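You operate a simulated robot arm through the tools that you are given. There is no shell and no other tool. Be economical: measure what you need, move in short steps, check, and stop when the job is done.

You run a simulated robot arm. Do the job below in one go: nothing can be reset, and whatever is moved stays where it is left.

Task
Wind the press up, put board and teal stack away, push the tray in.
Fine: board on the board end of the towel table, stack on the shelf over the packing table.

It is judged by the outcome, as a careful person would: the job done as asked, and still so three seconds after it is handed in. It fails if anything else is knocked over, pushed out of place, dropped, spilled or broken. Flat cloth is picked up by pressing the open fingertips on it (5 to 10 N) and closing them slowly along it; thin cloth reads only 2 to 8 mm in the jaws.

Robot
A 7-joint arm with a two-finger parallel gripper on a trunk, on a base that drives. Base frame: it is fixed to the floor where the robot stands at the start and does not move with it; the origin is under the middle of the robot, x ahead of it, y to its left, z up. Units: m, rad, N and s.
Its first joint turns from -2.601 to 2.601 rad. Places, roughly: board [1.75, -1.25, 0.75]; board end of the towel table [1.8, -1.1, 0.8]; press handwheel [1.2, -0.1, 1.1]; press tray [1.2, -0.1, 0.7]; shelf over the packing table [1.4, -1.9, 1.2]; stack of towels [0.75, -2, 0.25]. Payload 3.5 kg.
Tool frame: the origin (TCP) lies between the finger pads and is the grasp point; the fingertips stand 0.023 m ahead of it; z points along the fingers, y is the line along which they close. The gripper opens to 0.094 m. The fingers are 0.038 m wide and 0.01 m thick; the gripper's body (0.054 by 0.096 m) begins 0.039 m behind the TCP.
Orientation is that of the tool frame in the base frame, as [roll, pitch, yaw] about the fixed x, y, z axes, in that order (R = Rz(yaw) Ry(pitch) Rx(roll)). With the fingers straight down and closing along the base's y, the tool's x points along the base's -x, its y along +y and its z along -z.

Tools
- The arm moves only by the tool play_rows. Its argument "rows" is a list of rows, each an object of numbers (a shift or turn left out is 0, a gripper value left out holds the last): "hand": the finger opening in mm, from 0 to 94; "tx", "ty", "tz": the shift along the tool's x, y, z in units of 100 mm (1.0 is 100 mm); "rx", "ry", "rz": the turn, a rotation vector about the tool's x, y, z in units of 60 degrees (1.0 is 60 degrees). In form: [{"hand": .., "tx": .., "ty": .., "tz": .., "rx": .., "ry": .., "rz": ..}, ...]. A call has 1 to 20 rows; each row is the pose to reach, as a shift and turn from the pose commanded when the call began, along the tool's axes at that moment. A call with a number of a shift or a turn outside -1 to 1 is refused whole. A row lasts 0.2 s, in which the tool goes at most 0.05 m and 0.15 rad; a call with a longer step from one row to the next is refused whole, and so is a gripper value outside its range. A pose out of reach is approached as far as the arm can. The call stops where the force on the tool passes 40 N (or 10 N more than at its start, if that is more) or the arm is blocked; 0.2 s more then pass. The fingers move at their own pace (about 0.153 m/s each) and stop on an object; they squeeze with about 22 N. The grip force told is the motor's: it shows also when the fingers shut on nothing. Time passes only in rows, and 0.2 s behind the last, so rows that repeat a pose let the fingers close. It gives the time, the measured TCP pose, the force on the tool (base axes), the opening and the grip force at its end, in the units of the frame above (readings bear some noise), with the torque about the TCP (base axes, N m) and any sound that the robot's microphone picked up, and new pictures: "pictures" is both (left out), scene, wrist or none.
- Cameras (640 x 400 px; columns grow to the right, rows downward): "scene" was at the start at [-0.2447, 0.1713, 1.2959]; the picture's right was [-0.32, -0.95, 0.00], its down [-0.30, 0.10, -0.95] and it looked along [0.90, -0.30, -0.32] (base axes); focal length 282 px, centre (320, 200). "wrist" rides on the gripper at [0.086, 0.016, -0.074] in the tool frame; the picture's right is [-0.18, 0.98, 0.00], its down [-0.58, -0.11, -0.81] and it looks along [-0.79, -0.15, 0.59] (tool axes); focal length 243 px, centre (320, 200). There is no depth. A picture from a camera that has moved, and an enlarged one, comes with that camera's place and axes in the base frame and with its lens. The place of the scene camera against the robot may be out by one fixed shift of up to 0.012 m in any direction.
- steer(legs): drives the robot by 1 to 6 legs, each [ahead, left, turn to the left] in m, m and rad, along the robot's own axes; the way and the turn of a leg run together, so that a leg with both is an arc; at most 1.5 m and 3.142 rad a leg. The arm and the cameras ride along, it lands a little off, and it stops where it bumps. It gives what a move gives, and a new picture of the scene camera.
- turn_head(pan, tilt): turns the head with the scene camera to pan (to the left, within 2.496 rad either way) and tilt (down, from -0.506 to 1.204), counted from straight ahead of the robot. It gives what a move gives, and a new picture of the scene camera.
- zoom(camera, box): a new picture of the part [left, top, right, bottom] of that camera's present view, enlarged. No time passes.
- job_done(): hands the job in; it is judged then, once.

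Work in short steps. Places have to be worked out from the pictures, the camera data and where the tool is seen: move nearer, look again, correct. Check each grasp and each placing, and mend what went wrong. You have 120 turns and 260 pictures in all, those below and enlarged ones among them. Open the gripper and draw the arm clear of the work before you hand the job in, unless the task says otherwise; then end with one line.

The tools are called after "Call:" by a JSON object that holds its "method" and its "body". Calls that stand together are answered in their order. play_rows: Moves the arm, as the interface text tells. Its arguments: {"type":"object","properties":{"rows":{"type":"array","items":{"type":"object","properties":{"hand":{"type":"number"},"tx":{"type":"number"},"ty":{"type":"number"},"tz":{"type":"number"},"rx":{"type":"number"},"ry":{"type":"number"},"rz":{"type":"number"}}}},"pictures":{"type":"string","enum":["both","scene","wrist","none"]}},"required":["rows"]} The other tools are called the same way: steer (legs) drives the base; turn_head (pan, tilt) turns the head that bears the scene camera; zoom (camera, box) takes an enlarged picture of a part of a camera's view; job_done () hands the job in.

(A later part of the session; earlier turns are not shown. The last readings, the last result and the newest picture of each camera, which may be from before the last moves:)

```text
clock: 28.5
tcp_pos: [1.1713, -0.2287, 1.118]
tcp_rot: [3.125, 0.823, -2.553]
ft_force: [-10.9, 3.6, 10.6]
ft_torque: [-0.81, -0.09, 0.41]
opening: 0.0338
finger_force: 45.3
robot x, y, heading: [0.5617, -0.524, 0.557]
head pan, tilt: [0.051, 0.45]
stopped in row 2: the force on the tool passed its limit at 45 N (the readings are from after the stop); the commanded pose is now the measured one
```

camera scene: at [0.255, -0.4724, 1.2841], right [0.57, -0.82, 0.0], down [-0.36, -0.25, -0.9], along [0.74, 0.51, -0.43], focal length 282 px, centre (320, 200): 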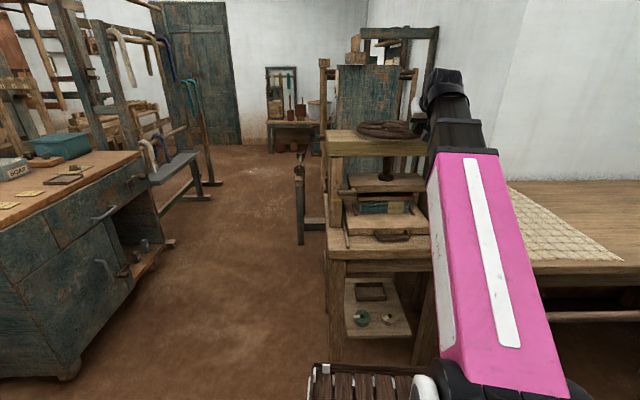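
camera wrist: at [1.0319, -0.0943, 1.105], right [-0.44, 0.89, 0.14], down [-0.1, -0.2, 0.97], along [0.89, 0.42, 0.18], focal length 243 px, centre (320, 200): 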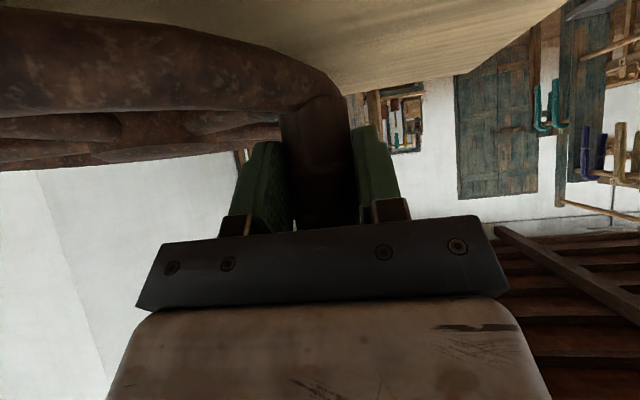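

Fz is +10 N too, so a finger may be touching the rim. I open, rise 8 mm, and regrip to tell contact from end stop.

Call:
{"method": "play_rows", "body": {"rows": [{"hand": 60}, {"hand": 60, "tx": -0.03, "tz": -0.03}, {"hand": 60, "tx": -0.06, "tz": -0.055}, {"hand": 60, "tx": -0.06, "tz": -0.055}], "pictures": "wrist"}}

Call:
{"method": "play_rows", "body": {"rows": [{"hand": 20}, {"hand": 20}, {"hand": 20}], "pictures": "none"}}

Call:
{"method": "play_rows", "body": {"rows": [{"tx": -0.014, "ty": -0.04, "tz": 0.015}, {"tx": -0.027, "ty": -0.077, "tz": 0.029}, {"tx": -0.043, "ty": -0.114, "tz": 0.046}, {"tx": -0.058, "ty": -0.15, "tz": 0.063}, {"tx": -0.093, "ty": -0.219, "tz": 0.1}], "pictures": "none"}}

```text
clock: 29.5
tcp_pos: [1.1708, -0.2287, 1.1266]
tcp_rot: [3.125, 0.821, -2.556]
ft_force: [-0.5, -0.2, 0.6]
ft_torque: [0.02, -0.02, -0.02]
opening: 0.06
finger_force: 0.1
robot x, y, heading: [0.562, -0.5242, 0.558]
head pan, tilt: [0.051, 0.45]
camera wrist: at [1.0664, -0.2809, 1.1141], right [-0.45, 0.88, 0.15], down [-0.09, -0.21, 0.97], along [0.89, 0.42, 0.17], focal length 243 px, centre (320, 200)
```

wrist: 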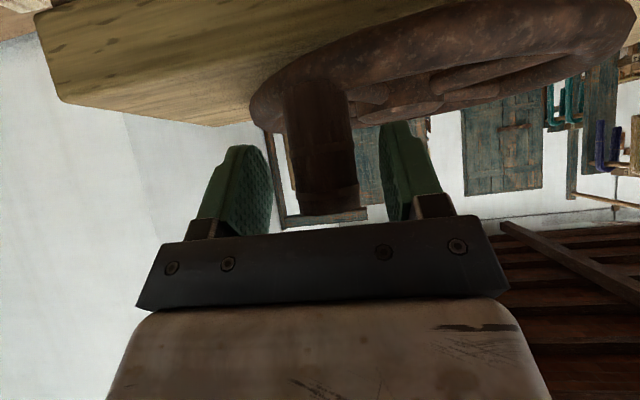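

```text
clock: 30.3
tcp_pos: [1.1712, -0.229, 1.1262]
tcp_rot: [3.124, 0.819, -2.556]
ft_force: [-4.2, 7.8, -0.6]
ft_torque: [-0.29, -0.04, 0.34]
opening: 0.0338
finger_force: 44.9
robot x, y, heading: [0.5637, -0.5225, 0.559]
head pan, tilt: [0.051, 0.45]
```

```text
clock: 30.8
tcp_pos: [1.1701, -0.2287, 1.1267]
tcp_rot: [3.116, 0.82, -2.552]
ft_force: [-11.0, 3.1, 12.4]
ft_torque: [-0.53, 0.14, 0.38]
opening: 0.0337
finger_force: 44.8
robot x, y, heading: [0.5627, -0.5238, 0.561]
head pan, tilt: [0.051, 0.45]
stopped in row 2: the force on the tool passed its limit at 46 N (the readings are from after the stop); the commanded pose is now the measured one
```

To rule out an arm limit I open fully and make the same motion without the peg.

Call:
{"method": "play_rows", "body": {"rows": [{"hand": 94}, {"hand": 94}, {"hand": 94, "tx": -0.05, "ty": -0.11, "tz": 0.05}, {"hand": 94, "tx": -0.09, "ty": -0.22, "tz": 0.1}], "pictures": "wrist"}}

```text
clock: 31.8
tcp_pos: [1.1967, -0.2416, 1.1261]
tcp_rot: [3.116, 0.819, -2.553]
ft_force: [-0.8, -0.2, -0.6]
ft_torque: [0.01, 0.03, 0.03]
opening: 0.0943
finger_force: 0.0
robot x, y, heading: [0.564, -0.5224, 0.557]
head pan, tilt: [0.051, 0.45]
camera wrist: at [1.0923, -0.2927, 1.1133], right [-0.46, 0.88, 0.15], down [-0.09, -0.21, 0.97], along [0.89, 0.43, 0.17], focal length 243 px, centre (320, 200)
```

wrist: 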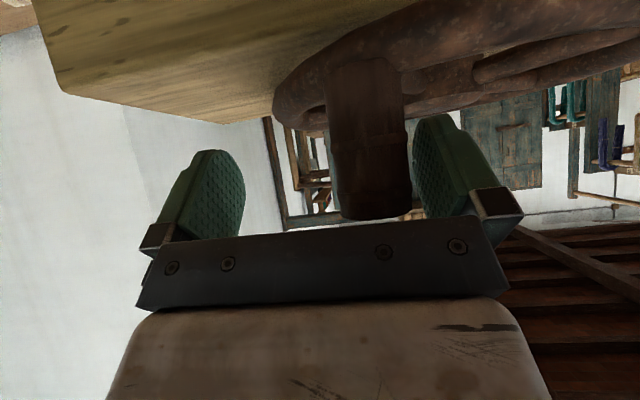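

The arm is free there, so the wheel is at its upper end stop: press wound up. I withdraw the hand back and up, then back the base off along the press axis.

Call:
{"method": "play_rows", "body": {"rows": [{"tz": -0.4, "tx": -0.1}, {"tz": -0.8, "tx": -0.2}, {"tz": -1.0, "tx": -0.5}], "pictures": "none"}}

Call:
{"method": "steer", "body": {"legs": [[-0.25, -0.045, 0], [0, 0, 0.055]]}}

Call:
{"method": "zoom", "body": {"camera": "scene", "box": [250, 130, 440, 270]}}

```text
clock: 32.6
tcp_pos: [1.1635, -0.2609, 1.2288]
tcp_rot: [3.115, 0.818, -2.553]
ft_force: [-0.6, -0.2, 0.0]
ft_torque: [-0.01, -0.01, 0.0]
opening: 0.0939
finger_force: 0.1
robot x, y, heading: [0.5637, -0.5218, 0.559]
head pan, tilt: [0.051, 0.45]
```

```text
clock: 34.9
tcp_pos: [0.9556, -0.3959, 1.227]
tcp_rot: [3.115, 0.821, -2.488]
ft_force: [0.1, -0.5, 0.1]
ft_torque: [0.03, -0.01, 0.01]
opening: 0.0939
finger_force: 0.0
robot x, y, heading: [0.372, -0.6995, 0.621]
head pan, tilt: [0.051, 0.45]
camera scene: at [0.0617, -0.6657, 1.2842], right [0.62, -0.78, 0.0], down [-0.34, -0.27, -0.9], along [0.7, 0.56, -0.44], focal length 282 px, centre (320, 200)
```

scene: 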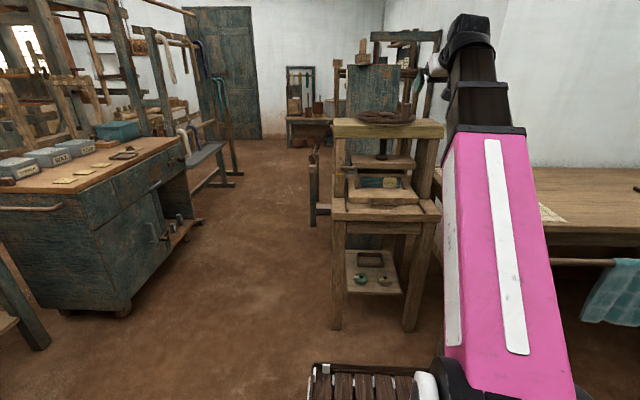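

```text
2.86 times, centred on (345, 200) of scene
camera zoom: at [0.0617, -0.6657, 1.2842], right [0.62, -0.78, 0.0], down [-0.34, -0.27, -0.9], along [0.7, 0.56, -0.44], focal length 805 px, centre (249, 200)
```

zoom: 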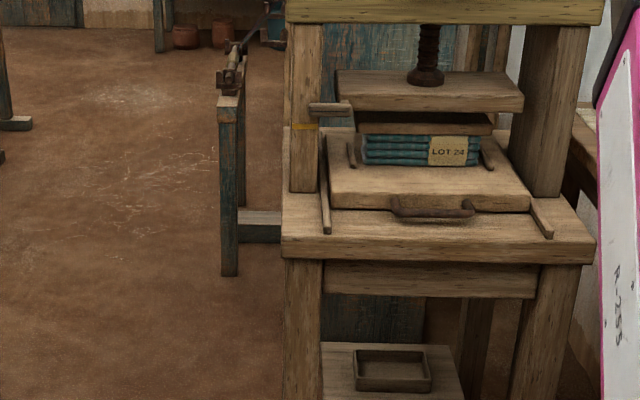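

The tray handle lies at roughly (1.08 to 1.11, -0.2, 0.72). I lower the hand in front of the press, then bring the tool vertical.

Call:
{"method": "play_rows", "body": {"rows": [{"tx": 0.32, "tz": 0.29}, {"tx": 0.64, "tz": 0.58}, {"tx": 0.95, "tz": 0.88}], "pictures": "none"}}

Call:
{"method": "play_rows", "body": {"rows": [{"tx": 0.32, "tz": 0.29}, {"tx": 0.64, "tz": 0.58}, {"tx": 0.95, "tz": 0.88}], "pictures": "none"}}

Call:
{"method": "play_rows", "body": {"rows": [{"ry": 0.135}, {"ry": 0.27}, {"ry": 0.405}, {"ry": 0.54}, {"ry": 0.675}, {"ry": 0.785}], "pictures": "both"}}

```text
clock: 35.6
tcp_pos: [0.9533, -0.3954, 1.0979]
tcp_rot: [3.116, 0.82, -2.488]
ft_force: [0.5, -0.4, -0.3]
ft_torque: [-0.01, 0.03, 0.0]
opening: 0.0942
finger_force: 0.0
robot x, y, heading: [0.3722, -0.6959, 0.62]
head pan, tilt: [0.051, 0.45]
```

```text
clock: 36.5
tcp_pos: [0.9499, -0.3905, 0.9692]
tcp_rot: [3.116, 0.821, -2.486]
ft_force: [0.0, -0.3, 0.3]
ft_torque: [0.04, 0.06, -0.01]
opening: 0.0941
finger_force: 0.2
robot x, y, heading: [0.3693, -0.6973, 0.622]
head pan, tilt: [0.051, 0.45]
```

```text
clock: 37.9
tcp_pos: [0.9512, -0.3936, 0.9684]
tcp_rot: [3.126, -0.003, -2.472]
ft_force: [-0.1, -0.1, 0.1]
ft_torque: [0.01, 0.04, -0.01]
opening: 0.0937
finger_force: 0.1
robot x, y, heading: [0.3706, -0.693, 0.627]
head pan, tilt: [0.051, 0.45]
camera scene: at [0.0617, -0.6657, 1.2842], right [0.62, -0.78, 0.0], down [-0.34, -0.27, -0.9], along [0.7, 0.56, -0.44], focal length 282 px, centre (320, 200)
camera wrist: at [0.8735, -0.4357, 1.0435], right [-0.47, 0.88, 0.02], down [0.54, 0.27, 0.8], along [0.7, 0.38, -0.6], focal length 243 px, centre (320, 200)
```

scene: 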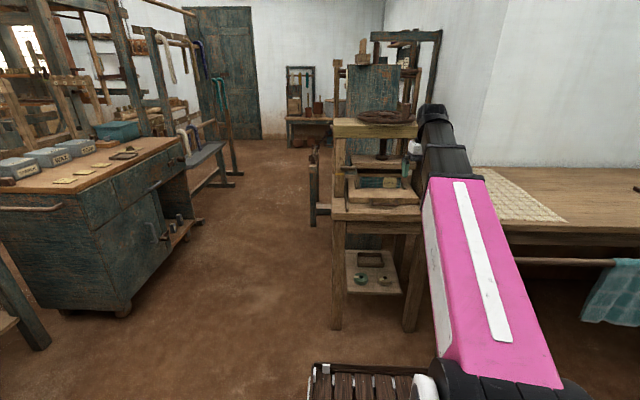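
wrist: 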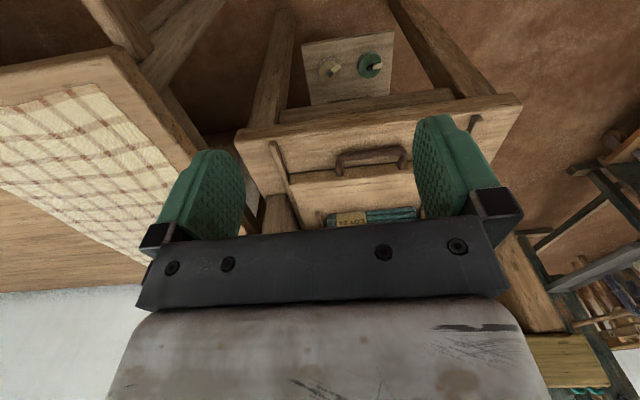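

From the wrist view the handle bar is at about (1.086, -0.217, 0.725) and the press axis heading is 0.61. I rotate the tool about its axis so the fingers close along the press axis.

Call:
{"method": "play_rows", "body": {"rows": [{"rz": 0.14}, {"rz": 0.28}, {"rz": 0.42}, {"rz": 0.56}, {"rz": 0.7}, {"rz": 0.84}, {"rz": 0.97}], "pictures": "none"}}

Call:
{"method": "play_rows", "body": {"rows": [{"rz": 0.14}, {"rz": 0.28}, {"rz": 0.42}, {"rz": 0.56}, {"rz": 0.587}], "pictures": "both"}}

```text
clock: 39.5
tcp_pos: [0.9517, -0.3936, 0.968]
tcp_rot: [3.135, -0.016, 2.793]
ft_force: [0.1, -0.4, 0.1]
ft_torque: [-0.01, 0.02, 0.01]
opening: 0.0942
finger_force: 0.0
robot x, y, heading: [0.3716, -0.697, 0.62]
head pan, tilt: [0.051, 0.45]
```

```text
clock: 40.6
tcp_pos: [0.9505, -0.3933, 0.9685]
tcp_rot: [-3.137, -0.018, 2.179]
ft_force: [-0.1, 0.4, -0.5]
ft_torque: [-0.03, -0.01, -0.02]
opening: 0.094
finger_force: 0.1
robot x, y, heading: [0.3757, -0.696, 0.622]
head pan, tilt: [0.051, 0.45]
camera scene: at [0.0617, -0.6657, 1.2842], right [0.62, -0.78, 0.0], down [-0.34, -0.27, -0.9], along [0.7, 0.56, -0.44], focal length 282 px, centre (320, 200)
camera wrist: at [0.9145, -0.3145, 1.0445], right [0.91, 0.41, -0.01], down [0.25, -0.55, 0.8], along [0.32, -0.73, -0.6], focal length 243 px, centre (320, 200)
```

scene: 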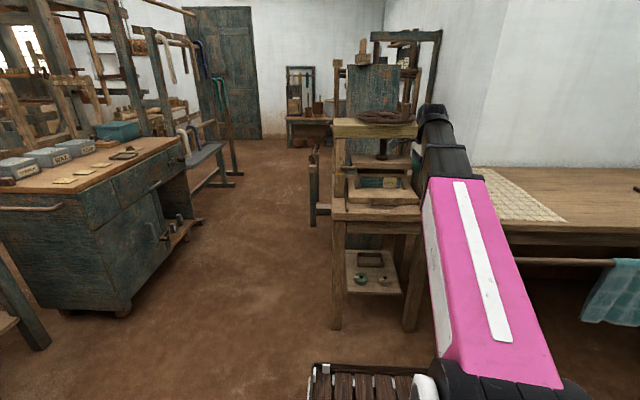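
wrist: 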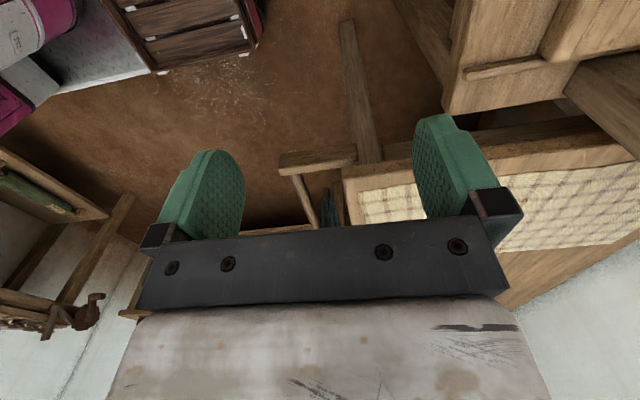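

The fingers now close along the press axis. I move over the handle, descending to z≈0.81, with the opening narrowed.

Call:
{"method": "play_rows", "body": {"rows": [{"ty": 0.33, "tx": 0.11, "tz": 0.27, "hand": 40}, {"ty": 0.66, "tx": 0.22, "tz": 0.54}, {"ty": 1, "tx": 0.33, "tz": 0.8}], "pictures": "none"}}

Call:
{"method": "play_rows", "body": {"rows": [{"ty": 0.33, "tx": 0.11, "tz": 0.27}, {"ty": 0.66, "tx": 0.22, "tz": 0.54}, {"ty": 1, "tx": 0.33, "tz": 0.8}], "pictures": "both"}}

Call:
{"method": "zoom", "body": {"camera": "scene", "box": [310, 140, 450, 230]}}

```text
clock: 41.5
tcp_pos: [1.0127, -0.3074, 0.8889]
tcp_rot: [-3.138, -0.018, 2.183]
ft_force: [0.2, 0.2, 0.1]
ft_torque: [-0.04, -0.01, -0.01]
opening: 0.0399
finger_force: 0.1
robot x, y, heading: [0.3701, -0.6994, 0.618]
head pan, tilt: [0.051, 0.45]
```

```text
clock: 42.2
tcp_pos: [1.0745, -0.2241, 0.8093]
tcp_rot: [-3.139, -0.018, 2.181]
ft_force: [-0.1, -0.3, -0.6]
ft_torque: [0.01, 0.03, 0.04]
opening: 0.0402
finger_force: 0.2
robot x, y, heading: [0.3722, -0.6957, 0.624]
head pan, tilt: [0.051, 0.45]
camera scene: at [0.0617, -0.6657, 1.2842], right [0.62, -0.78, 0.0], down [-0.34, -0.27, -0.9], along [0.7, 0.56, -0.44], focal length 282 px, centre (320, 200)
camera wrist: at [1.0377, -0.1454, 0.8851], right [0.91, 0.41, -0.01], down [0.25, -0.55, 0.8], along [0.33, -0.73, -0.6], focal length 243 px, centre (320, 200)
```

scene: 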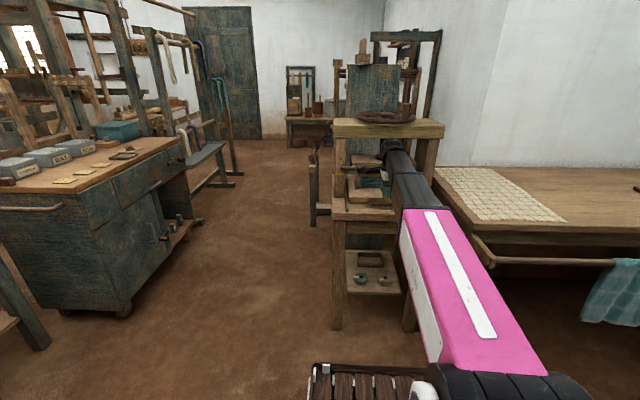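
wrist: 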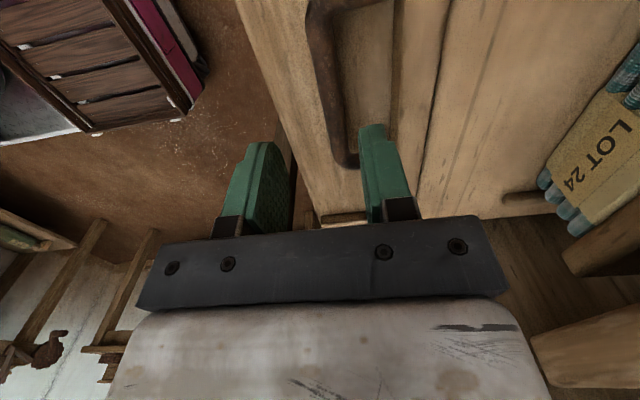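

```text
4.44 times, centred on (380, 185) of scene
camera zoom: at [0.0617, -0.6657, 1.2842], right [0.62, -0.78, 0.0], down [-0.34, -0.27, -0.9], along [0.7, 0.56, -0.44], focal length 1252 px, centre (53, 267)
```

zoom: 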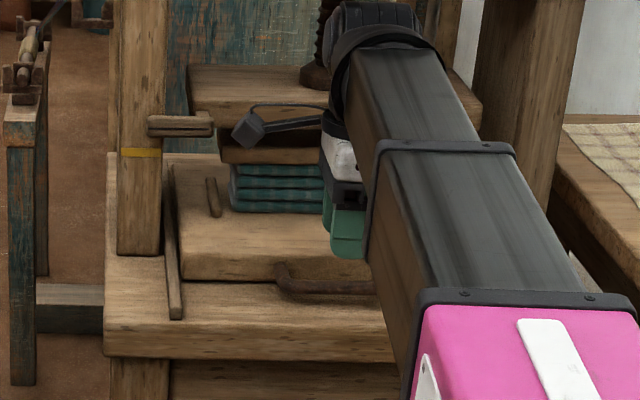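

The bar is ~10 mm ahead of the TCP with ~30 mm gap to the tray face. I set the opening to 30 mm, shift onto the bar and descend to z≈0.736.

Call:
{"method": "play_rows", "body": {"rows": [{"ty": 0.1, "tx": -0.09, "hand": 30}, {"ty": 0.1, "tx": -0.09, "tz": 0.25}, {"ty": 0.1, "tx": -0.09, "tz": 0.5}, {"ty": 0.1, "tx": -0.09, "tz": 0.73}], "pictures": "wrist"}}

Call:
{"method": "zoom", "body": {"camera": "scene", "box": [330, 150, 450, 230]}}

```text
clock: 43.3
tcp_pos: [1.0875, -0.2242, 0.7438]
tcp_rot: [-3.141, -0.017, 2.18]
ft_force: [-4.7, -2.6, 17.5]
ft_torque: [-0.37, 0.0, -0.02]
opening: 0.0299
finger_force: 0.0
robot x, y, heading: [0.372, -0.6983, 0.623]
head pan, tilt: [0.051, 0.45]
stopped in row 4: the force on the tool passed its limit at 62 N (the readings are from after the stop); the commanded pose is now the measured one
camera wrist: at [1.0505, -0.1465, 0.819], right [0.91, 0.41, 0.0], down [0.25, -0.55, 0.8], along [0.33, -0.73, -0.61], focal length 243 px, centre (320, 200)
```

wrist: 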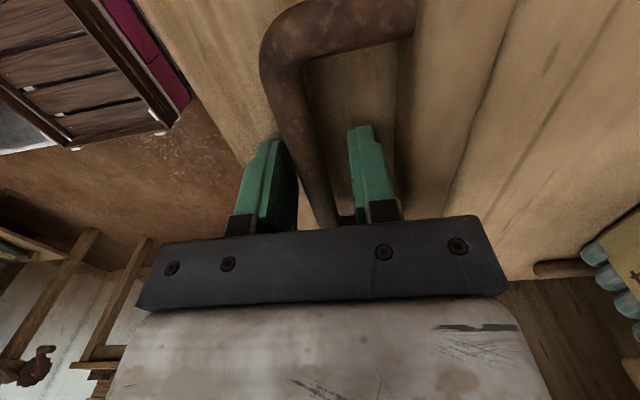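

```text
5.00 times, centred on (390, 190) of scene
camera zoom: at [0.0612, -0.666, 1.2841], right [0.62, -0.78, 0.0], down [-0.34, -0.27, -0.9], along [0.7, 0.56, -0.43], focal length 1409 px, centre (-30, 250)
```

zoom: 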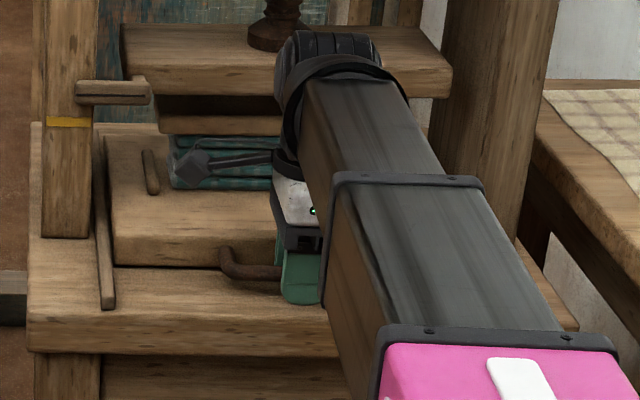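

The fingertips met the tabletop at z≈0.721 with the bar straddled. I lift 4 mm, close on the bar, and pull 0.1 m toward me.

Call:
{"method": "play_rows", "body": {"rows": [{"tz": -0.04, "hand": 5}, {"tz": -0.04, "hand": 5}, {"tz": -0.04, "ty": -0.1}, {"tz": -0.04, "ty": -0.3}, {"tz": -0.04, "ty": -0.5}, {"tz": -0.04, "ty": -0.75}, {"tz": -0.04, "ty": -1.0}], "pictures": "both"}}

Call:
{"method": "zoom", "body": {"camera": "scene", "box": [310, 150, 450, 240]}}

```text
clock: 44.1
tcp_pos: [1.083, -0.2279, 0.7442]
tcp_rot: [3.138, -0.018, 2.189]
ft_force: [-0.3, -1.7, -14.8]
ft_torque: [0.05, -0.04, 1.98]
opening: 0.0143
finger_force: 45.1
robot x, y, heading: [0.3717, -0.6959, 0.622]
head pan, tilt: [0.051, 0.45]
stopped in row 3: the force on the tool passed its limit at 43 N (the readings are from after the stop); the commanded pose is now the measured one
camera scene: at [0.0621, -0.6656, 1.2843], right [0.62, -0.78, 0.0], down [-0.34, -0.27, -0.9], along [0.7, 0.56, -0.44], focal length 282 px, centre (320, 200)
camera wrist: at [1.0463, -0.1493, 0.8193], right [0.91, 0.42, 0.0], down [0.25, -0.55, 0.8], along [0.33, -0.72, -0.61], focal length 243 px, centre (320, 200)
```

scene: 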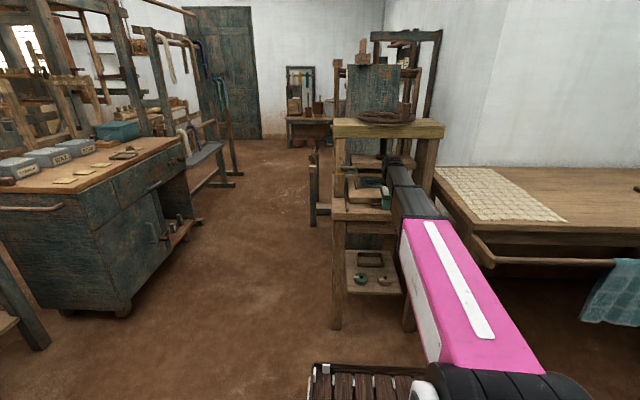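
wrist: 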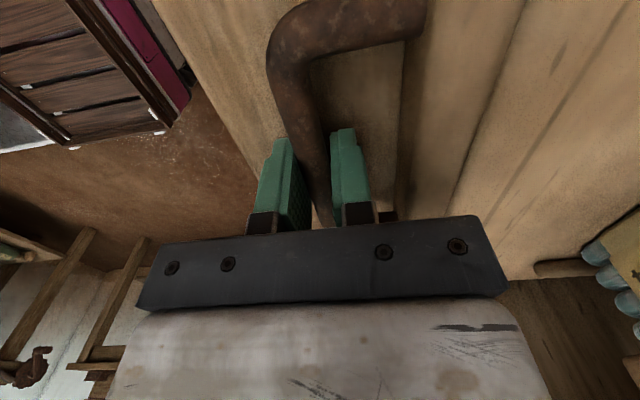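

```text
4.44 times, centred on (380, 195) of scene
camera zoom: at [0.0621, -0.6656, 1.2843], right [0.62, -0.78, 0.0], down [-0.34, -0.27, -0.9], along [0.7, 0.56, -0.44], focal length 1252 px, centre (53, 222)
```

zoom: 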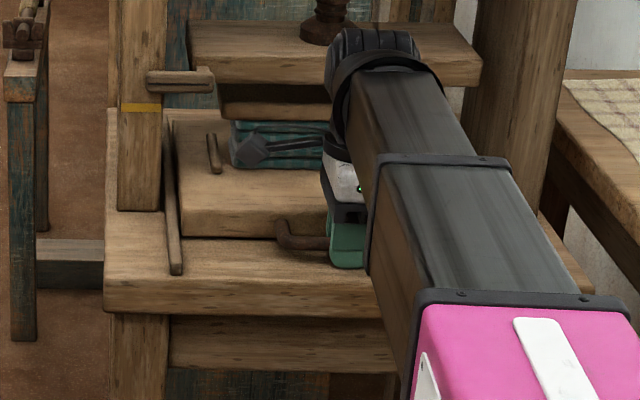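

Gripped; the tray resists a bit (peak 43 N). I relieve the vertical load and pull again in gentle steps.

Call:
{"method": "play_rows", "body": {"rows": [{"tz": 0.015}, {"tz": 0.015, "ty": -0.03}, {"tz": 0.015, "ty": -0.06}, {"tz": 0.015, "ty": -0.1}, {"tz": 0.015, "ty": -0.15}, {"tz": 0.015, "ty": -0.2}, {"tz": 0.015, "ty": -0.3}, {"tz": 0.015, "ty": -0.4}], "pictures": "none"}}

```text
clock: 45.8
tcp_pos: [1.0585, -0.2468, 0.7436]
tcp_rot: [3.134, -0.017, 2.189]
ft_force: [0.3, -2.9, 7.4]
ft_torque: [0.08, 0.14, 2.02]
opening: 0.0142
finger_force: 44.9
robot x, y, heading: [0.3695, -0.6967, 0.628]
head pan, tilt: [0.051, 0.45]
stopped in row 8: the force on the tool passed its limit at 40 N (the readings are from after the stop); the commanded pose is now the measured one
```

The tray slides: 31 mm more. I continue with slow pulls.

Call:
{"method": "play_rows", "body": {"rows": [{"ty": -0.03}, {"ty": -0.07}, {"ty": -0.11}, {"ty": -0.15}, {"ty": -0.2}, {"ty": -0.25}, {"ty": -0.3}, {"ty": -0.35}, {"ty": -0.4}, {"ty": -0.45}, {"ty": -0.5}, {"ty": -0.55}, {"ty": -0.6}, {"ty": -0.65}, {"ty": -0.7}, {"ty": -0.75}, {"ty": -0.8}], "pictures": "scene"}}

Call:
{"method": "zoom", "body": {"camera": "scene", "box": [310, 150, 450, 240]}}

```text
clock: 46.4
tcp_pos: [1.0574, -0.2463, 0.7427]
tcp_rot: [3.126, -0.015, 2.194]
ft_force: [1.8, -0.6, -5.4]
ft_torque: [-0.15, -0.1, 1.84]
opening: 0.0143
finger_force: 45.1
robot x, y, heading: [0.3707, -0.6971, 0.621]
head pan, tilt: [0.051, 0.45]
stopped in row 3: the force on the tool passed its limit at 44 N (the readings are from after the stop); the commanded pose is now the measured one
camera scene: at [0.0625, -0.6654, 1.2843], right [0.62, -0.78, 0.0], down [-0.34, -0.27, -0.9], along [0.7, 0.56, -0.44], focal length 282 px, centre (320, 200)
```

scene: 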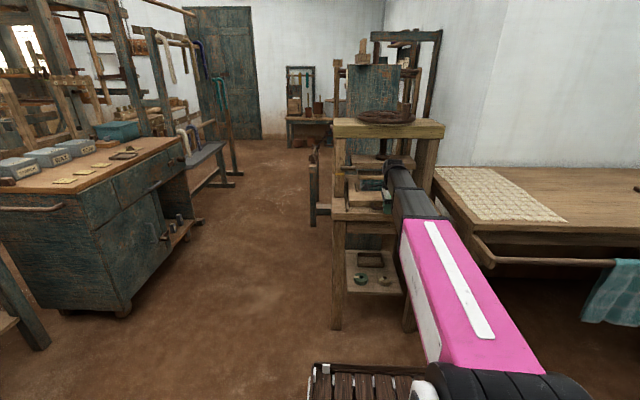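

```text
4.44 times, centred on (380, 195) of scene
camera zoom: at [0.0625, -0.6654, 1.2843], right [0.62, -0.78, 0.0], down [-0.34, -0.27, -0.9], along [0.7, 0.56, -0.44], focal length 1252 px, centre (53, 222)
```

zoom: 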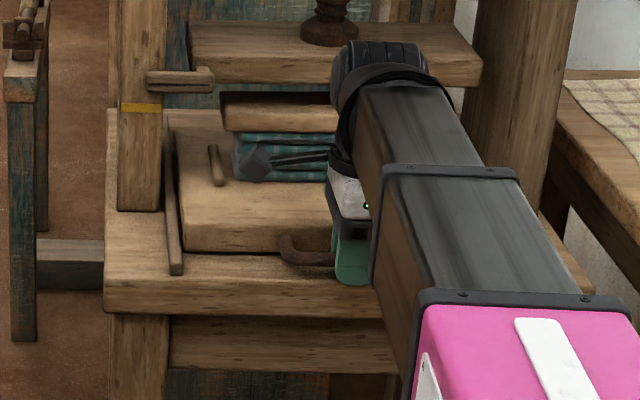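

The tray binds when gripped rigidly. I open slightly and pull with the rear finger hooked behind the bar instead.

Call:
{"method": "play_rows", "body": {"rows": [{"hand": 24}, {"hand": 24}, {"hand": 24, "ty": -0.05}, {"ty": -0.1}, {"ty": -0.13}, {"ty": -0.16}, {"ty": -0.2}, {"ty": -0.25}, {"ty": -0.3}, {"ty": -0.35}, {"ty": -0.4}, {"ty": -0.45}, {"ty": -0.5}, {"ty": -0.55}, {"ty": -0.6}], "pictures": "wrist"}}

```text
clock: 49.6
tcp_pos: [1.0096, -0.2799, 0.7437]
tcp_rot: [3.125, -0.018, 2.187]
ft_force: [1.0, 0.1, 0.3]
ft_torque: [-0.01, 0.01, 0.01]
opening: 0.0242
finger_force: 0.2
robot x, y, heading: [0.3748, -0.7003, 0.626]
head pan, tilt: [0.051, 0.45]
camera wrist: at [0.9712, -0.2031, 0.8197], right [0.91, 0.42, 0.01], down [0.25, -0.56, 0.79], along [0.34, -0.72, -0.61], focal length 243 px, centre (320, 200)
```

wrist: 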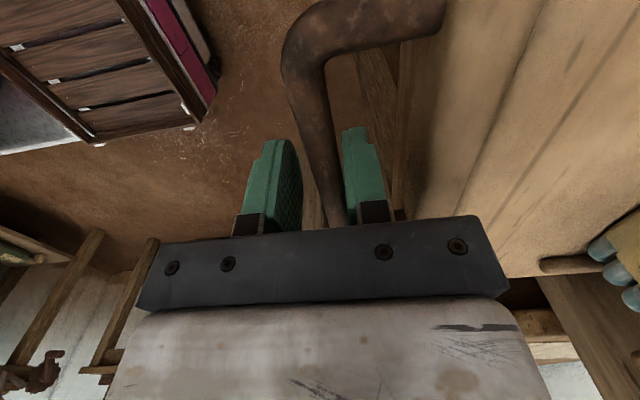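

Smooth now: tray is out ~95 mm. I pull 80 mm more and look.

Call:
{"method": "play_rows", "body": {"rows": [{"ty": -0.05}, {"ty": -0.1}, {"ty": -0.15}, {"ty": -0.2}, {"ty": -0.25}, {"ty": -0.3}, {"ty": -0.35}, {"ty": -0.4}, {"ty": -0.45}, {"ty": -0.5}, {"ty": -0.55}, {"ty": -0.6}, {"ty": -0.65}, {"ty": -0.7}, {"ty": -0.75}, {"ty": -0.8}], "pictures": "scene"}}

Call:
{"method": "zoom", "body": {"camera": "scene", "box": [310, 150, 450, 240]}}

```text
clock: 53.0
tcp_pos: [0.9428, -0.3278, 0.74]
tcp_rot: [3.125, -0.016, 2.189]
ft_force: [-0.8, -0.4, -0.8]
ft_torque: [0.0, -0.02, 0.02]
opening: 0.0242
finger_force: 0.5
robot x, y, heading: [0.3722, -0.6959, 0.625]
head pan, tilt: [0.051, 0.45]
camera scene: at [0.0623, -0.6655, 1.2842], right [0.62, -0.78, 0.0], down [-0.34, -0.27, -0.9], along [0.7, 0.56, -0.44], focal length 282 px, centre (320, 200)
```

scene: 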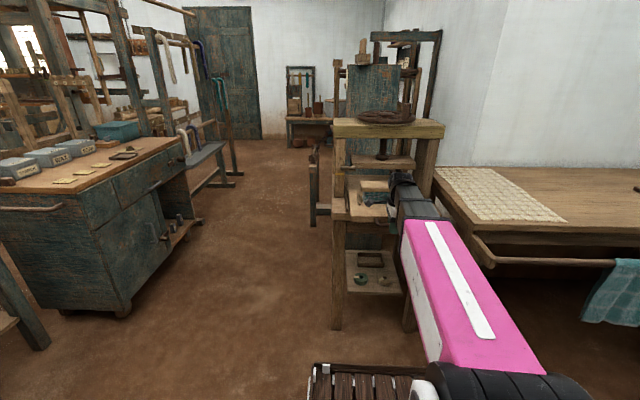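

```text
4.44 times, centred on (380, 195) of scene
camera zoom: at [0.0623, -0.6655, 1.2842], right [0.62, -0.78, 0.0], down [-0.34, -0.27, -0.9], along [0.7, 0.56, -0.44], focal length 1252 px, centre (53, 222)
```

zoom: 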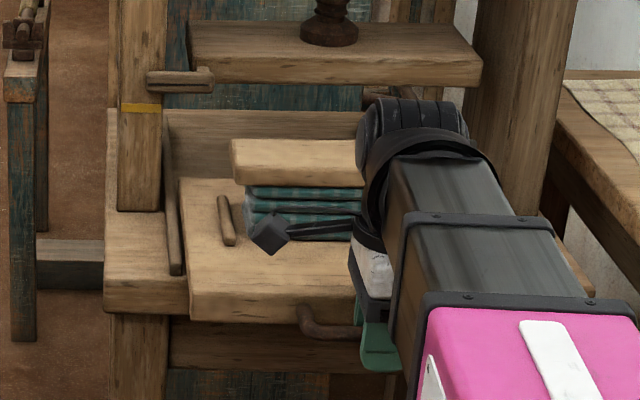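

The tray is out ~0.18 m with the board and stack clear of the platen. I lift the hand off the handle and look from above.

Call:
{"method": "play_rows", "body": {"rows": [{"tz": -0.3}, {"tz": -0.7}, {"tz": -1.0}], "pictures": "wrist"}}

Call:
{"method": "play_rows", "body": {"rows": [{"tz": -0.4, "ty": -0.1}, {"tz": -0.8, "ty": -0.1}], "pictures": "both"}}

Call:
{"method": "zoom", "body": {"camera": "scene", "box": [310, 150, 450, 240]}}

```text
clock: 53.8
tcp_pos: [0.9428, -0.3316, 0.8409]
tcp_rot: [3.128, -0.017, 2.189]
ft_force: [0.3, 0.0, 0.7]
ft_torque: [-0.03, -0.03, 0.03]
opening: 0.0239
finger_force: 0.1
robot x, y, heading: [0.3725, -0.6964, 0.623]
head pan, tilt: [0.051, 0.45]
camera wrist: at [0.9035, -0.254, 0.9169], right [0.91, 0.42, 0.01], down [0.25, -0.56, 0.79], along [0.34, -0.72, -0.61], focal length 243 px, centre (320, 200)
```

wrist: 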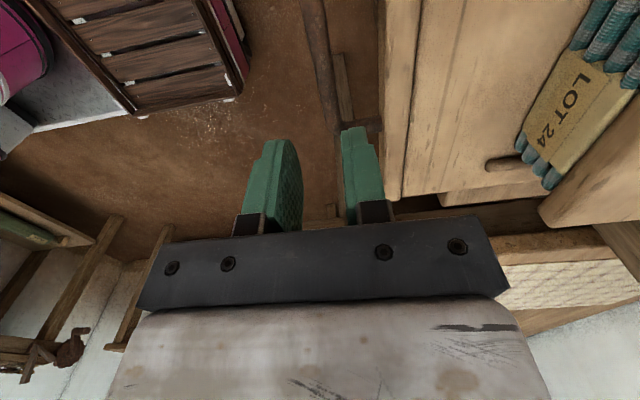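

```text
clock: 54.4
tcp_pos: [0.9324, -0.3381, 0.9214]
tcp_rot: [3.126, -0.016, 2.187]
ft_force: [-0.2, 0.7, 0.4]
ft_torque: [0.0, -0.01, 0.01]
opening: 0.0242
finger_force: 0.1
robot x, y, heading: [0.3725, -0.6953, 0.617]
head pan, tilt: [0.051, 0.45]
camera scene: at [0.0623, -0.6655, 1.2842], right [0.62, -0.78, 0.0], down [-0.34, -0.27, -0.9], along [0.7, 0.56, -0.44], focal length 282 px, centre (320, 200)
camera wrist: at [0.8942, -0.2613, 0.9981], right [0.91, 0.42, 0.01], down [0.25, -0.56, 0.79], along [0.34, -0.72, -0.61], focal length 243 px, centre (320, 200)
```

scene: 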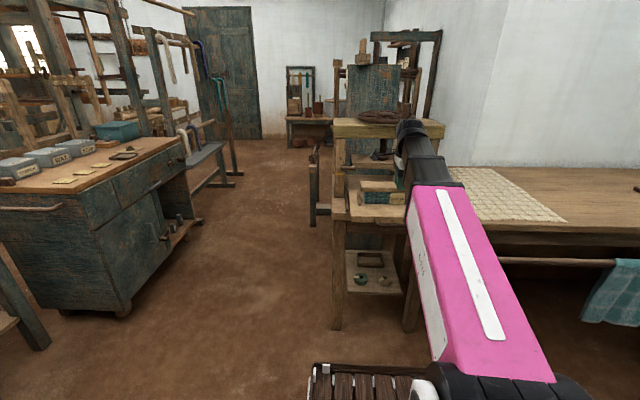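
wrist: 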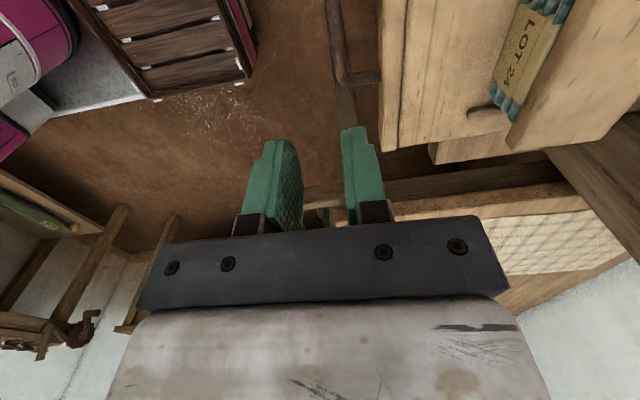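

```text
4.44 times, centred on (380, 195) of scene
camera zoom: at [0.0623, -0.6655, 1.2842], right [0.62, -0.78, 0.0], down [-0.34, -0.27, -0.9], along [0.7, 0.56, -0.44], focal length 1252 px, centre (53, 222)
```

zoom: 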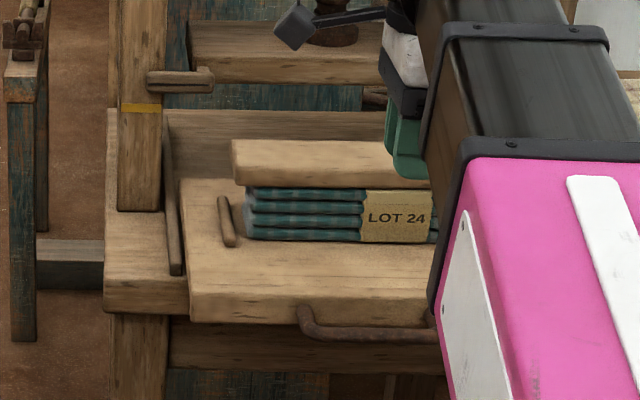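

The board looks about 0.21 × 0.08 m, its top near z 0.82, centre near (1.10, -0.22). I open the gripper and move over it for a closer look.

Call:
{"method": "play_rows", "body": {"rows": [{"ty": 0.33, "hand": 94}, {"ty": 0.66}, {"ty": 1.0}], "pictures": "wrist"}}

Call:
{"method": "zoom", "body": {"camera": "scene", "box": [310, 140, 450, 230]}}

```text
clock: 55.2
tcp_pos: [1.0153, -0.2806, 0.9243]
tcp_rot: [3.126, -0.017, 2.189]
ft_force: [-0.4, -0.9, 0.4]
ft_torque: [-0.03, 0.0, -0.03]
opening: 0.0941
finger_force: 0.0
robot x, y, heading: [0.3689, -0.6961, 0.623]
head pan, tilt: [0.051, 0.45]
camera wrist: at [0.9768, -0.2034, 1.0006], right [0.91, 0.42, 0.01], down [0.25, -0.56, 0.79], along [0.34, -0.72, -0.61], focal length 243 px, centre (320, 200)
```

wrist: 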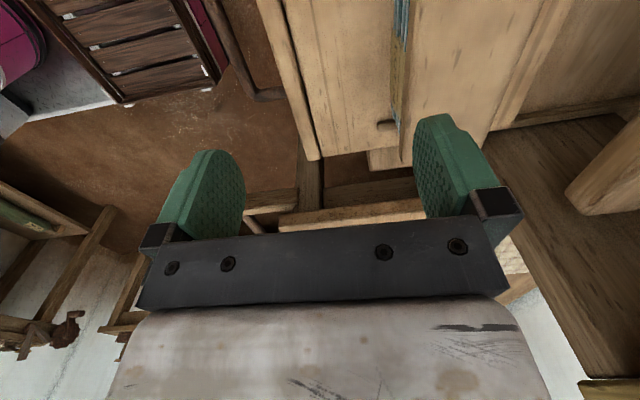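

```text
4.44 times, centred on (380, 185) of scene
camera zoom: at [0.0623, -0.6655, 1.2842], right [0.62, -0.78, 0.0], down [-0.34, -0.27, -0.9], along [0.7, 0.56, -0.44], focal length 1252 px, centre (53, 267)
```

zoom: 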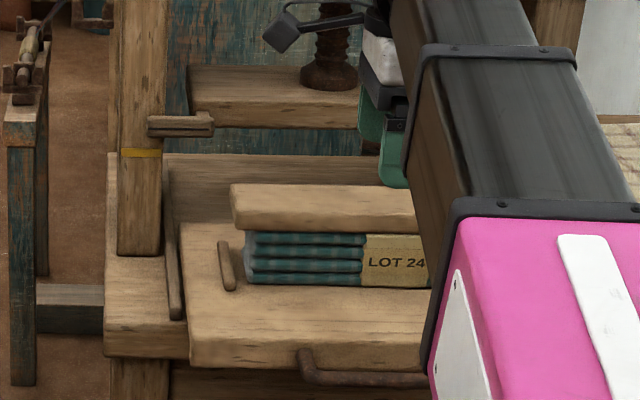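

I zoom on the board in the wrist view to measure its depth.

Call:
{"method": "zoom", "body": {"camera": "wrist", "box": [320, 0, 640, 200]}}

```text
2.00 times, centred on (480, 100) of wrist
camera zoom: at [0.9768, -0.2034, 1.0006], right [0.91, 0.42, 0.01], down [0.25, -0.56, 0.79], along [0.34, -0.72, -0.61], focal length 485 px, centre (0, 400)
```

zoom: 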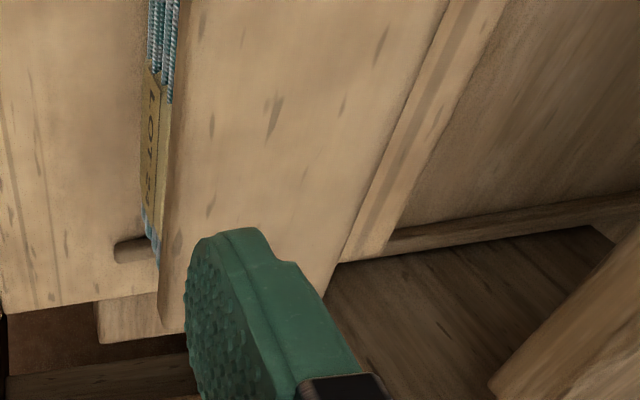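

Board: top z≈0.81, depth ≈0.08, centre p-offset 0.107 m ahead of the TCP, laterally centred. I move over it and descend partway to check clearance.

Call:
{"method": "play_rows", "body": {"rows": [{"ty": 0.35}, {"ty": 0.7}, {"ty": 0.98}, {"ty": 0.98, "tz": 0.2}, {"ty": 0.98, "tz": 0.4}, {"ty": 0.98, "tz": 0.6}], "pictures": "both"}}

Call:
{"method": "zoom", "body": {"camera": "scene", "box": [310, 140, 450, 230]}}

```text
clock: 56.6
tcp_pos: [1.0959, -0.2225, 0.8653]
tcp_rot: [3.125, -0.018, 2.188]
ft_force: [-0.1, 0.9, -0.3]
ft_torque: [-0.01, -0.05, -0.01]
opening: 0.0939
finger_force: 0.1
robot x, y, heading: [0.3754, -0.6965, 0.622]
head pan, tilt: [0.051, 0.45]
camera scene: at [0.0623, -0.6655, 1.2842], right [0.62, -0.78, 0.0], down [-0.34, -0.27, -0.9], along [0.7, 0.56, -0.44], focal length 282 px, centre (320, 200)
camera wrist: at [1.0573, -0.1445, 0.9409], right [0.91, 0.42, 0.01], down [0.25, -0.56, 0.79], along [0.34, -0.72, -0.61], focal length 243 px, centre (320, 200)
```

scene: 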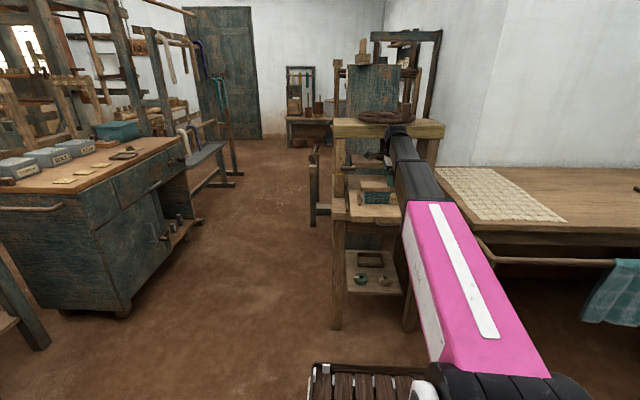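
wrist: 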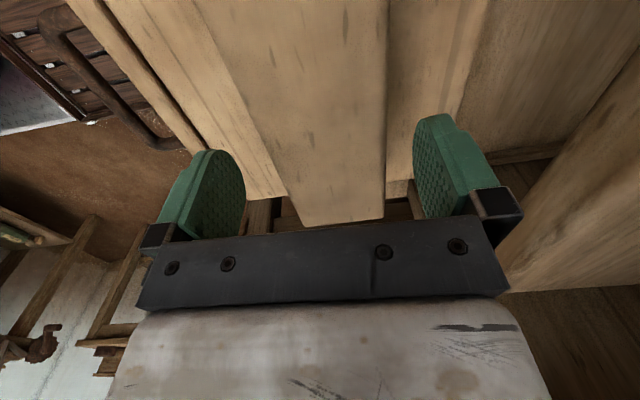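

```text
4.44 times, centred on (380, 185) of scene
camera zoom: at [0.0623, -0.6655, 1.2842], right [0.62, -0.78, 0.0], down [-0.34, -0.27, -0.9], along [0.7, 0.56, -0.44], focal length 1252 px, centre (53, 267)
```

zoom: 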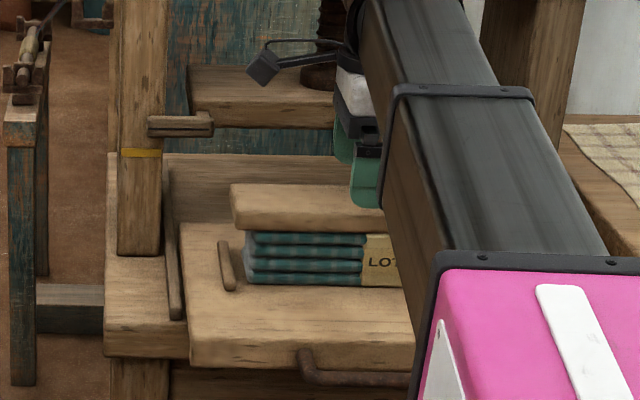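

The board sits centred between the open fingers. I descend to z≈0.815 and close.

Call:
{"method": "play_rows", "body": {"rows": [{"tz": 0.15}, {"tz": 0.3}, {"tz": 0.4}, {"tz": 0.48}, {"tz": 0.48, "hand": 70}, {"tz": 0.48, "hand": 70}, {"tz": 0.48, "hand": 70}], "pictures": "both"}}

Call:
{"method": "zoom", "body": {"camera": "scene", "box": [310, 140, 450, 230]}}

```text
clock: 58.2
tcp_pos: [1.0983, -0.221, 0.8169]
tcp_rot: [3.125, -0.016, 2.188]
ft_force: [-1.6, -0.4, 0.3]
ft_torque: [-0.05, 0.05, 0.04]
opening: 0.074
finger_force: 22.6
robot x, y, heading: [0.3686, -0.694, 0.625]
head pan, tilt: [0.051, 0.45]
camera scene: at [0.0623, -0.6655, 1.2842], right [0.62, -0.78, 0.0], down [-0.34, -0.27, -0.9], along [0.7, 0.56, -0.44], focal length 282 px, centre (320, 200)
camera wrist: at [1.0596, -0.1432, 0.8923], right [0.91, 0.42, 0.01], down [0.25, -0.56, 0.79], along [0.34, -0.72, -0.61], focal length 243 px, centre (320, 200)
```

scene: 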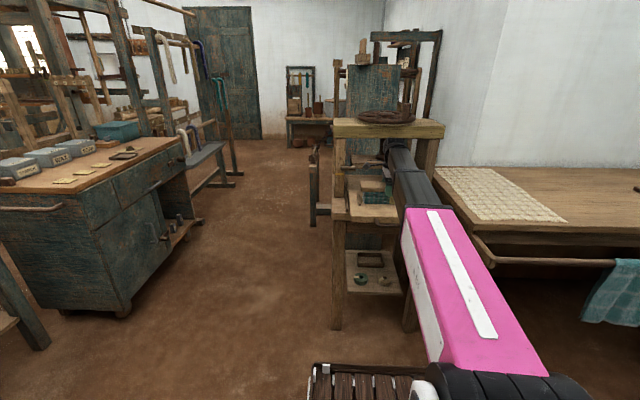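
wrist: 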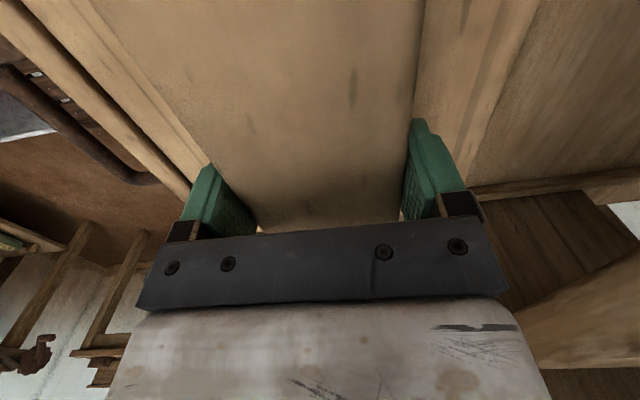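

```text
4.44 times, centred on (380, 185) of scene
camera zoom: at [0.0623, -0.6655, 1.2842], right [0.62, -0.78, 0.0], down [-0.34, -0.27, -0.9], along [0.7, 0.56, -0.44], focal length 1252 px, centre (53, 267)
```

zoom: 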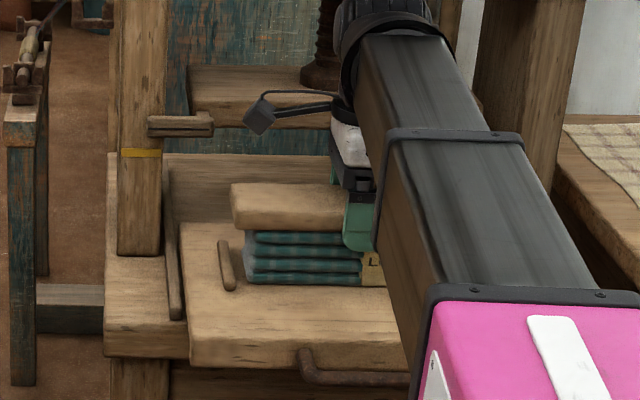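

Gripped at 74 mm (22 N). I lift slowly 6 cm while checking the stack stays.

Call:
{"method": "play_rows", "body": {"rows": [{"tz": -0.05}, {"tz": -0.1}, {"tz": -0.2}, {"tz": -0.35}, {"tz": -0.5}, {"tz": -0.6}], "pictures": "scene"}}

Call:
{"method": "zoom", "body": {"camera": "scene", "box": [310, 140, 450, 230]}}

```text
clock: 59.6
tcp_pos: [1.0969, -0.2229, 0.8776]
tcp_rot: [3.127, -0.017, 2.189]
ft_force: [-0.2, -0.2, -1.4]
ft_torque: [0.02, 0.03, -0.04]
opening: 0.0738
finger_force: 22.2
robot x, y, heading: [0.3724, -0.6956, 0.624]
head pan, tilt: [0.051, 0.45]
camera scene: at [0.0623, -0.6654, 1.2842], right [0.62, -0.78, 0.0], down [-0.34, -0.27, -0.9], along [0.7, 0.56, -0.44], focal length 282 px, centre (320, 200)
```

scene: 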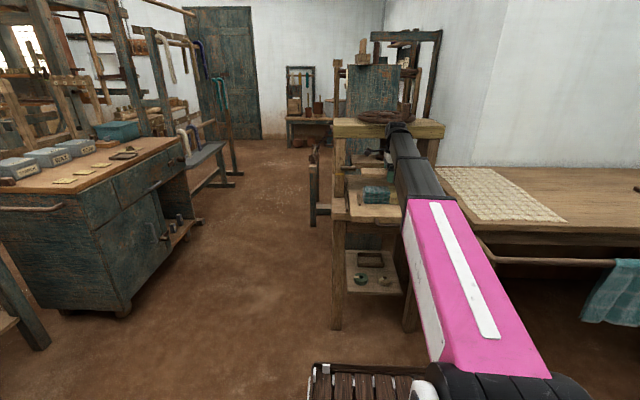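

```text
4.44 times, centred on (380, 185) of scene
camera zoom: at [0.0623, -0.6654, 1.2842], right [0.62, -0.78, 0.0], down [-0.34, -0.27, -0.9], along [0.7, 0.56, -0.44], focal length 1252 px, centre (53, 267)
```

zoom: 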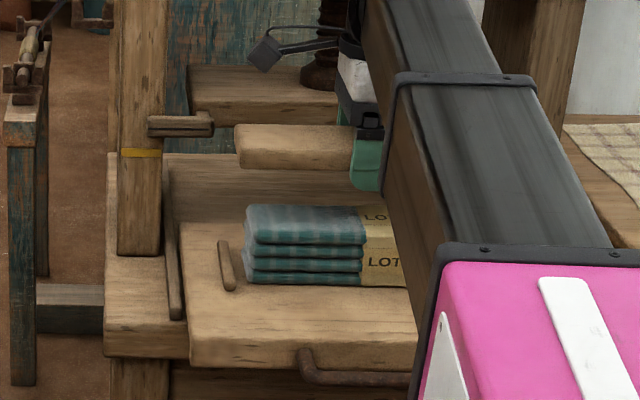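

The board is free and the stack undisturbed. I draw back from the press and look toward the towel table.

Call:
{"method": "play_rows", "body": {"rows": [{"ty": -0.33}, {"ty": -0.66}, {"ty": -1.0, "tz": -0.1}], "pictures": "none"}}

Call:
{"method": "play_rows", "body": {"rows": [{"ty": -0.33}, {"ty": -0.66, "tz": -0.2}, {"ty": -1.0, "tz": -0.3}], "pictures": "none"}}

Call:
{"method": "turn_head", "body": {"pan": -0.7, "tilt": 0.4}}

Call:
{"method": "zoom", "body": {"camera": "scene", "box": [240, 120, 500, 300]}}

```text
clock: 60.4
tcp_pos: [1.0167, -0.2785, 0.8846]
tcp_rot: [3.125, -0.018, 2.187]
ft_force: [0.0, 0.0, -2.0]
ft_torque: [-0.01, -0.04, 0.0]
opening: 0.074
finger_force: 22.0
robot x, y, heading: [0.3737, -0.6987, 0.624]
head pan, tilt: [0.051, 0.45]
```

```text
clock: 61.2
tcp_pos: [0.9339, -0.3375, 0.9153]
tcp_rot: [3.127, -0.016, 2.189]
ft_force: [0.1, 0.1, -2.6]
ft_torque: [0.01, -0.02, -0.01]
opening: 0.0738
finger_force: 22.3
robot x, y, heading: [0.3718, -0.6962, 0.623]
head pan, tilt: [0.051, 0.45]
```

```text
clock: 62.3
tcp_pos: [0.9348, -0.3377, 0.9128]
tcp_rot: [3.126, -0.018, 2.189]
ft_force: [-0.7, 0.6, -2.6]
ft_torque: [-0.02, -0.03, -0.05]
opening: 0.0738
finger_force: 22.0
robot x, y, heading: [0.37, -0.6964, 0.624]
head pan, tilt: [-0.7, 0.4]
camera scene: at [0.0828, -0.7298, 1.2889], right [-0.08, -1.0, 0.0], down [-0.39, 0.03, -0.92], along [0.92, -0.07, -0.39], focal length 282 px, centre (320, 200)
```

scene: 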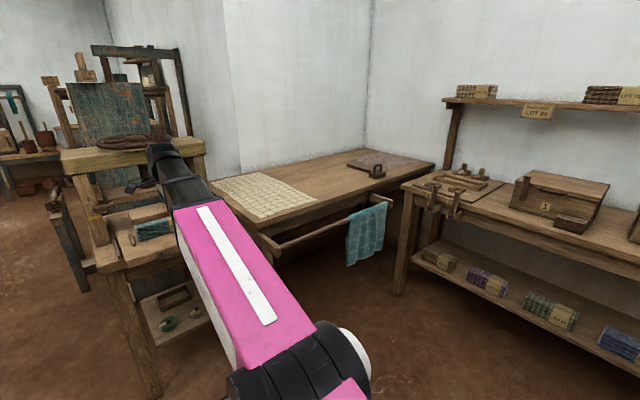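

```text
2.22 times, centred on (370, 210) of scene
camera zoom: at [0.0828, -0.7298, 1.2889], right [-0.08, -1.0, 0.0], down [-0.39, 0.03, -0.92], along [0.92, -0.07, -0.39], focal length 626 px, centre (209, 178)
```

zoom: 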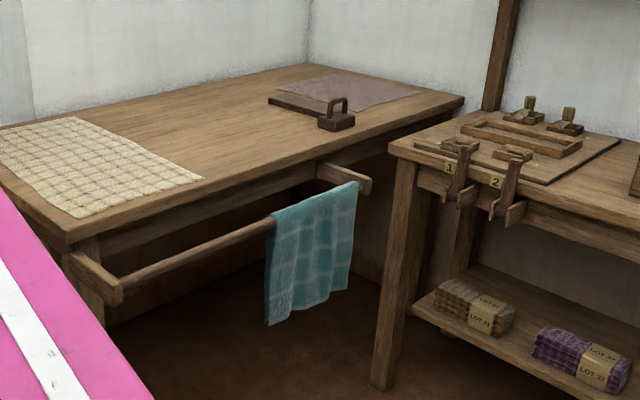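

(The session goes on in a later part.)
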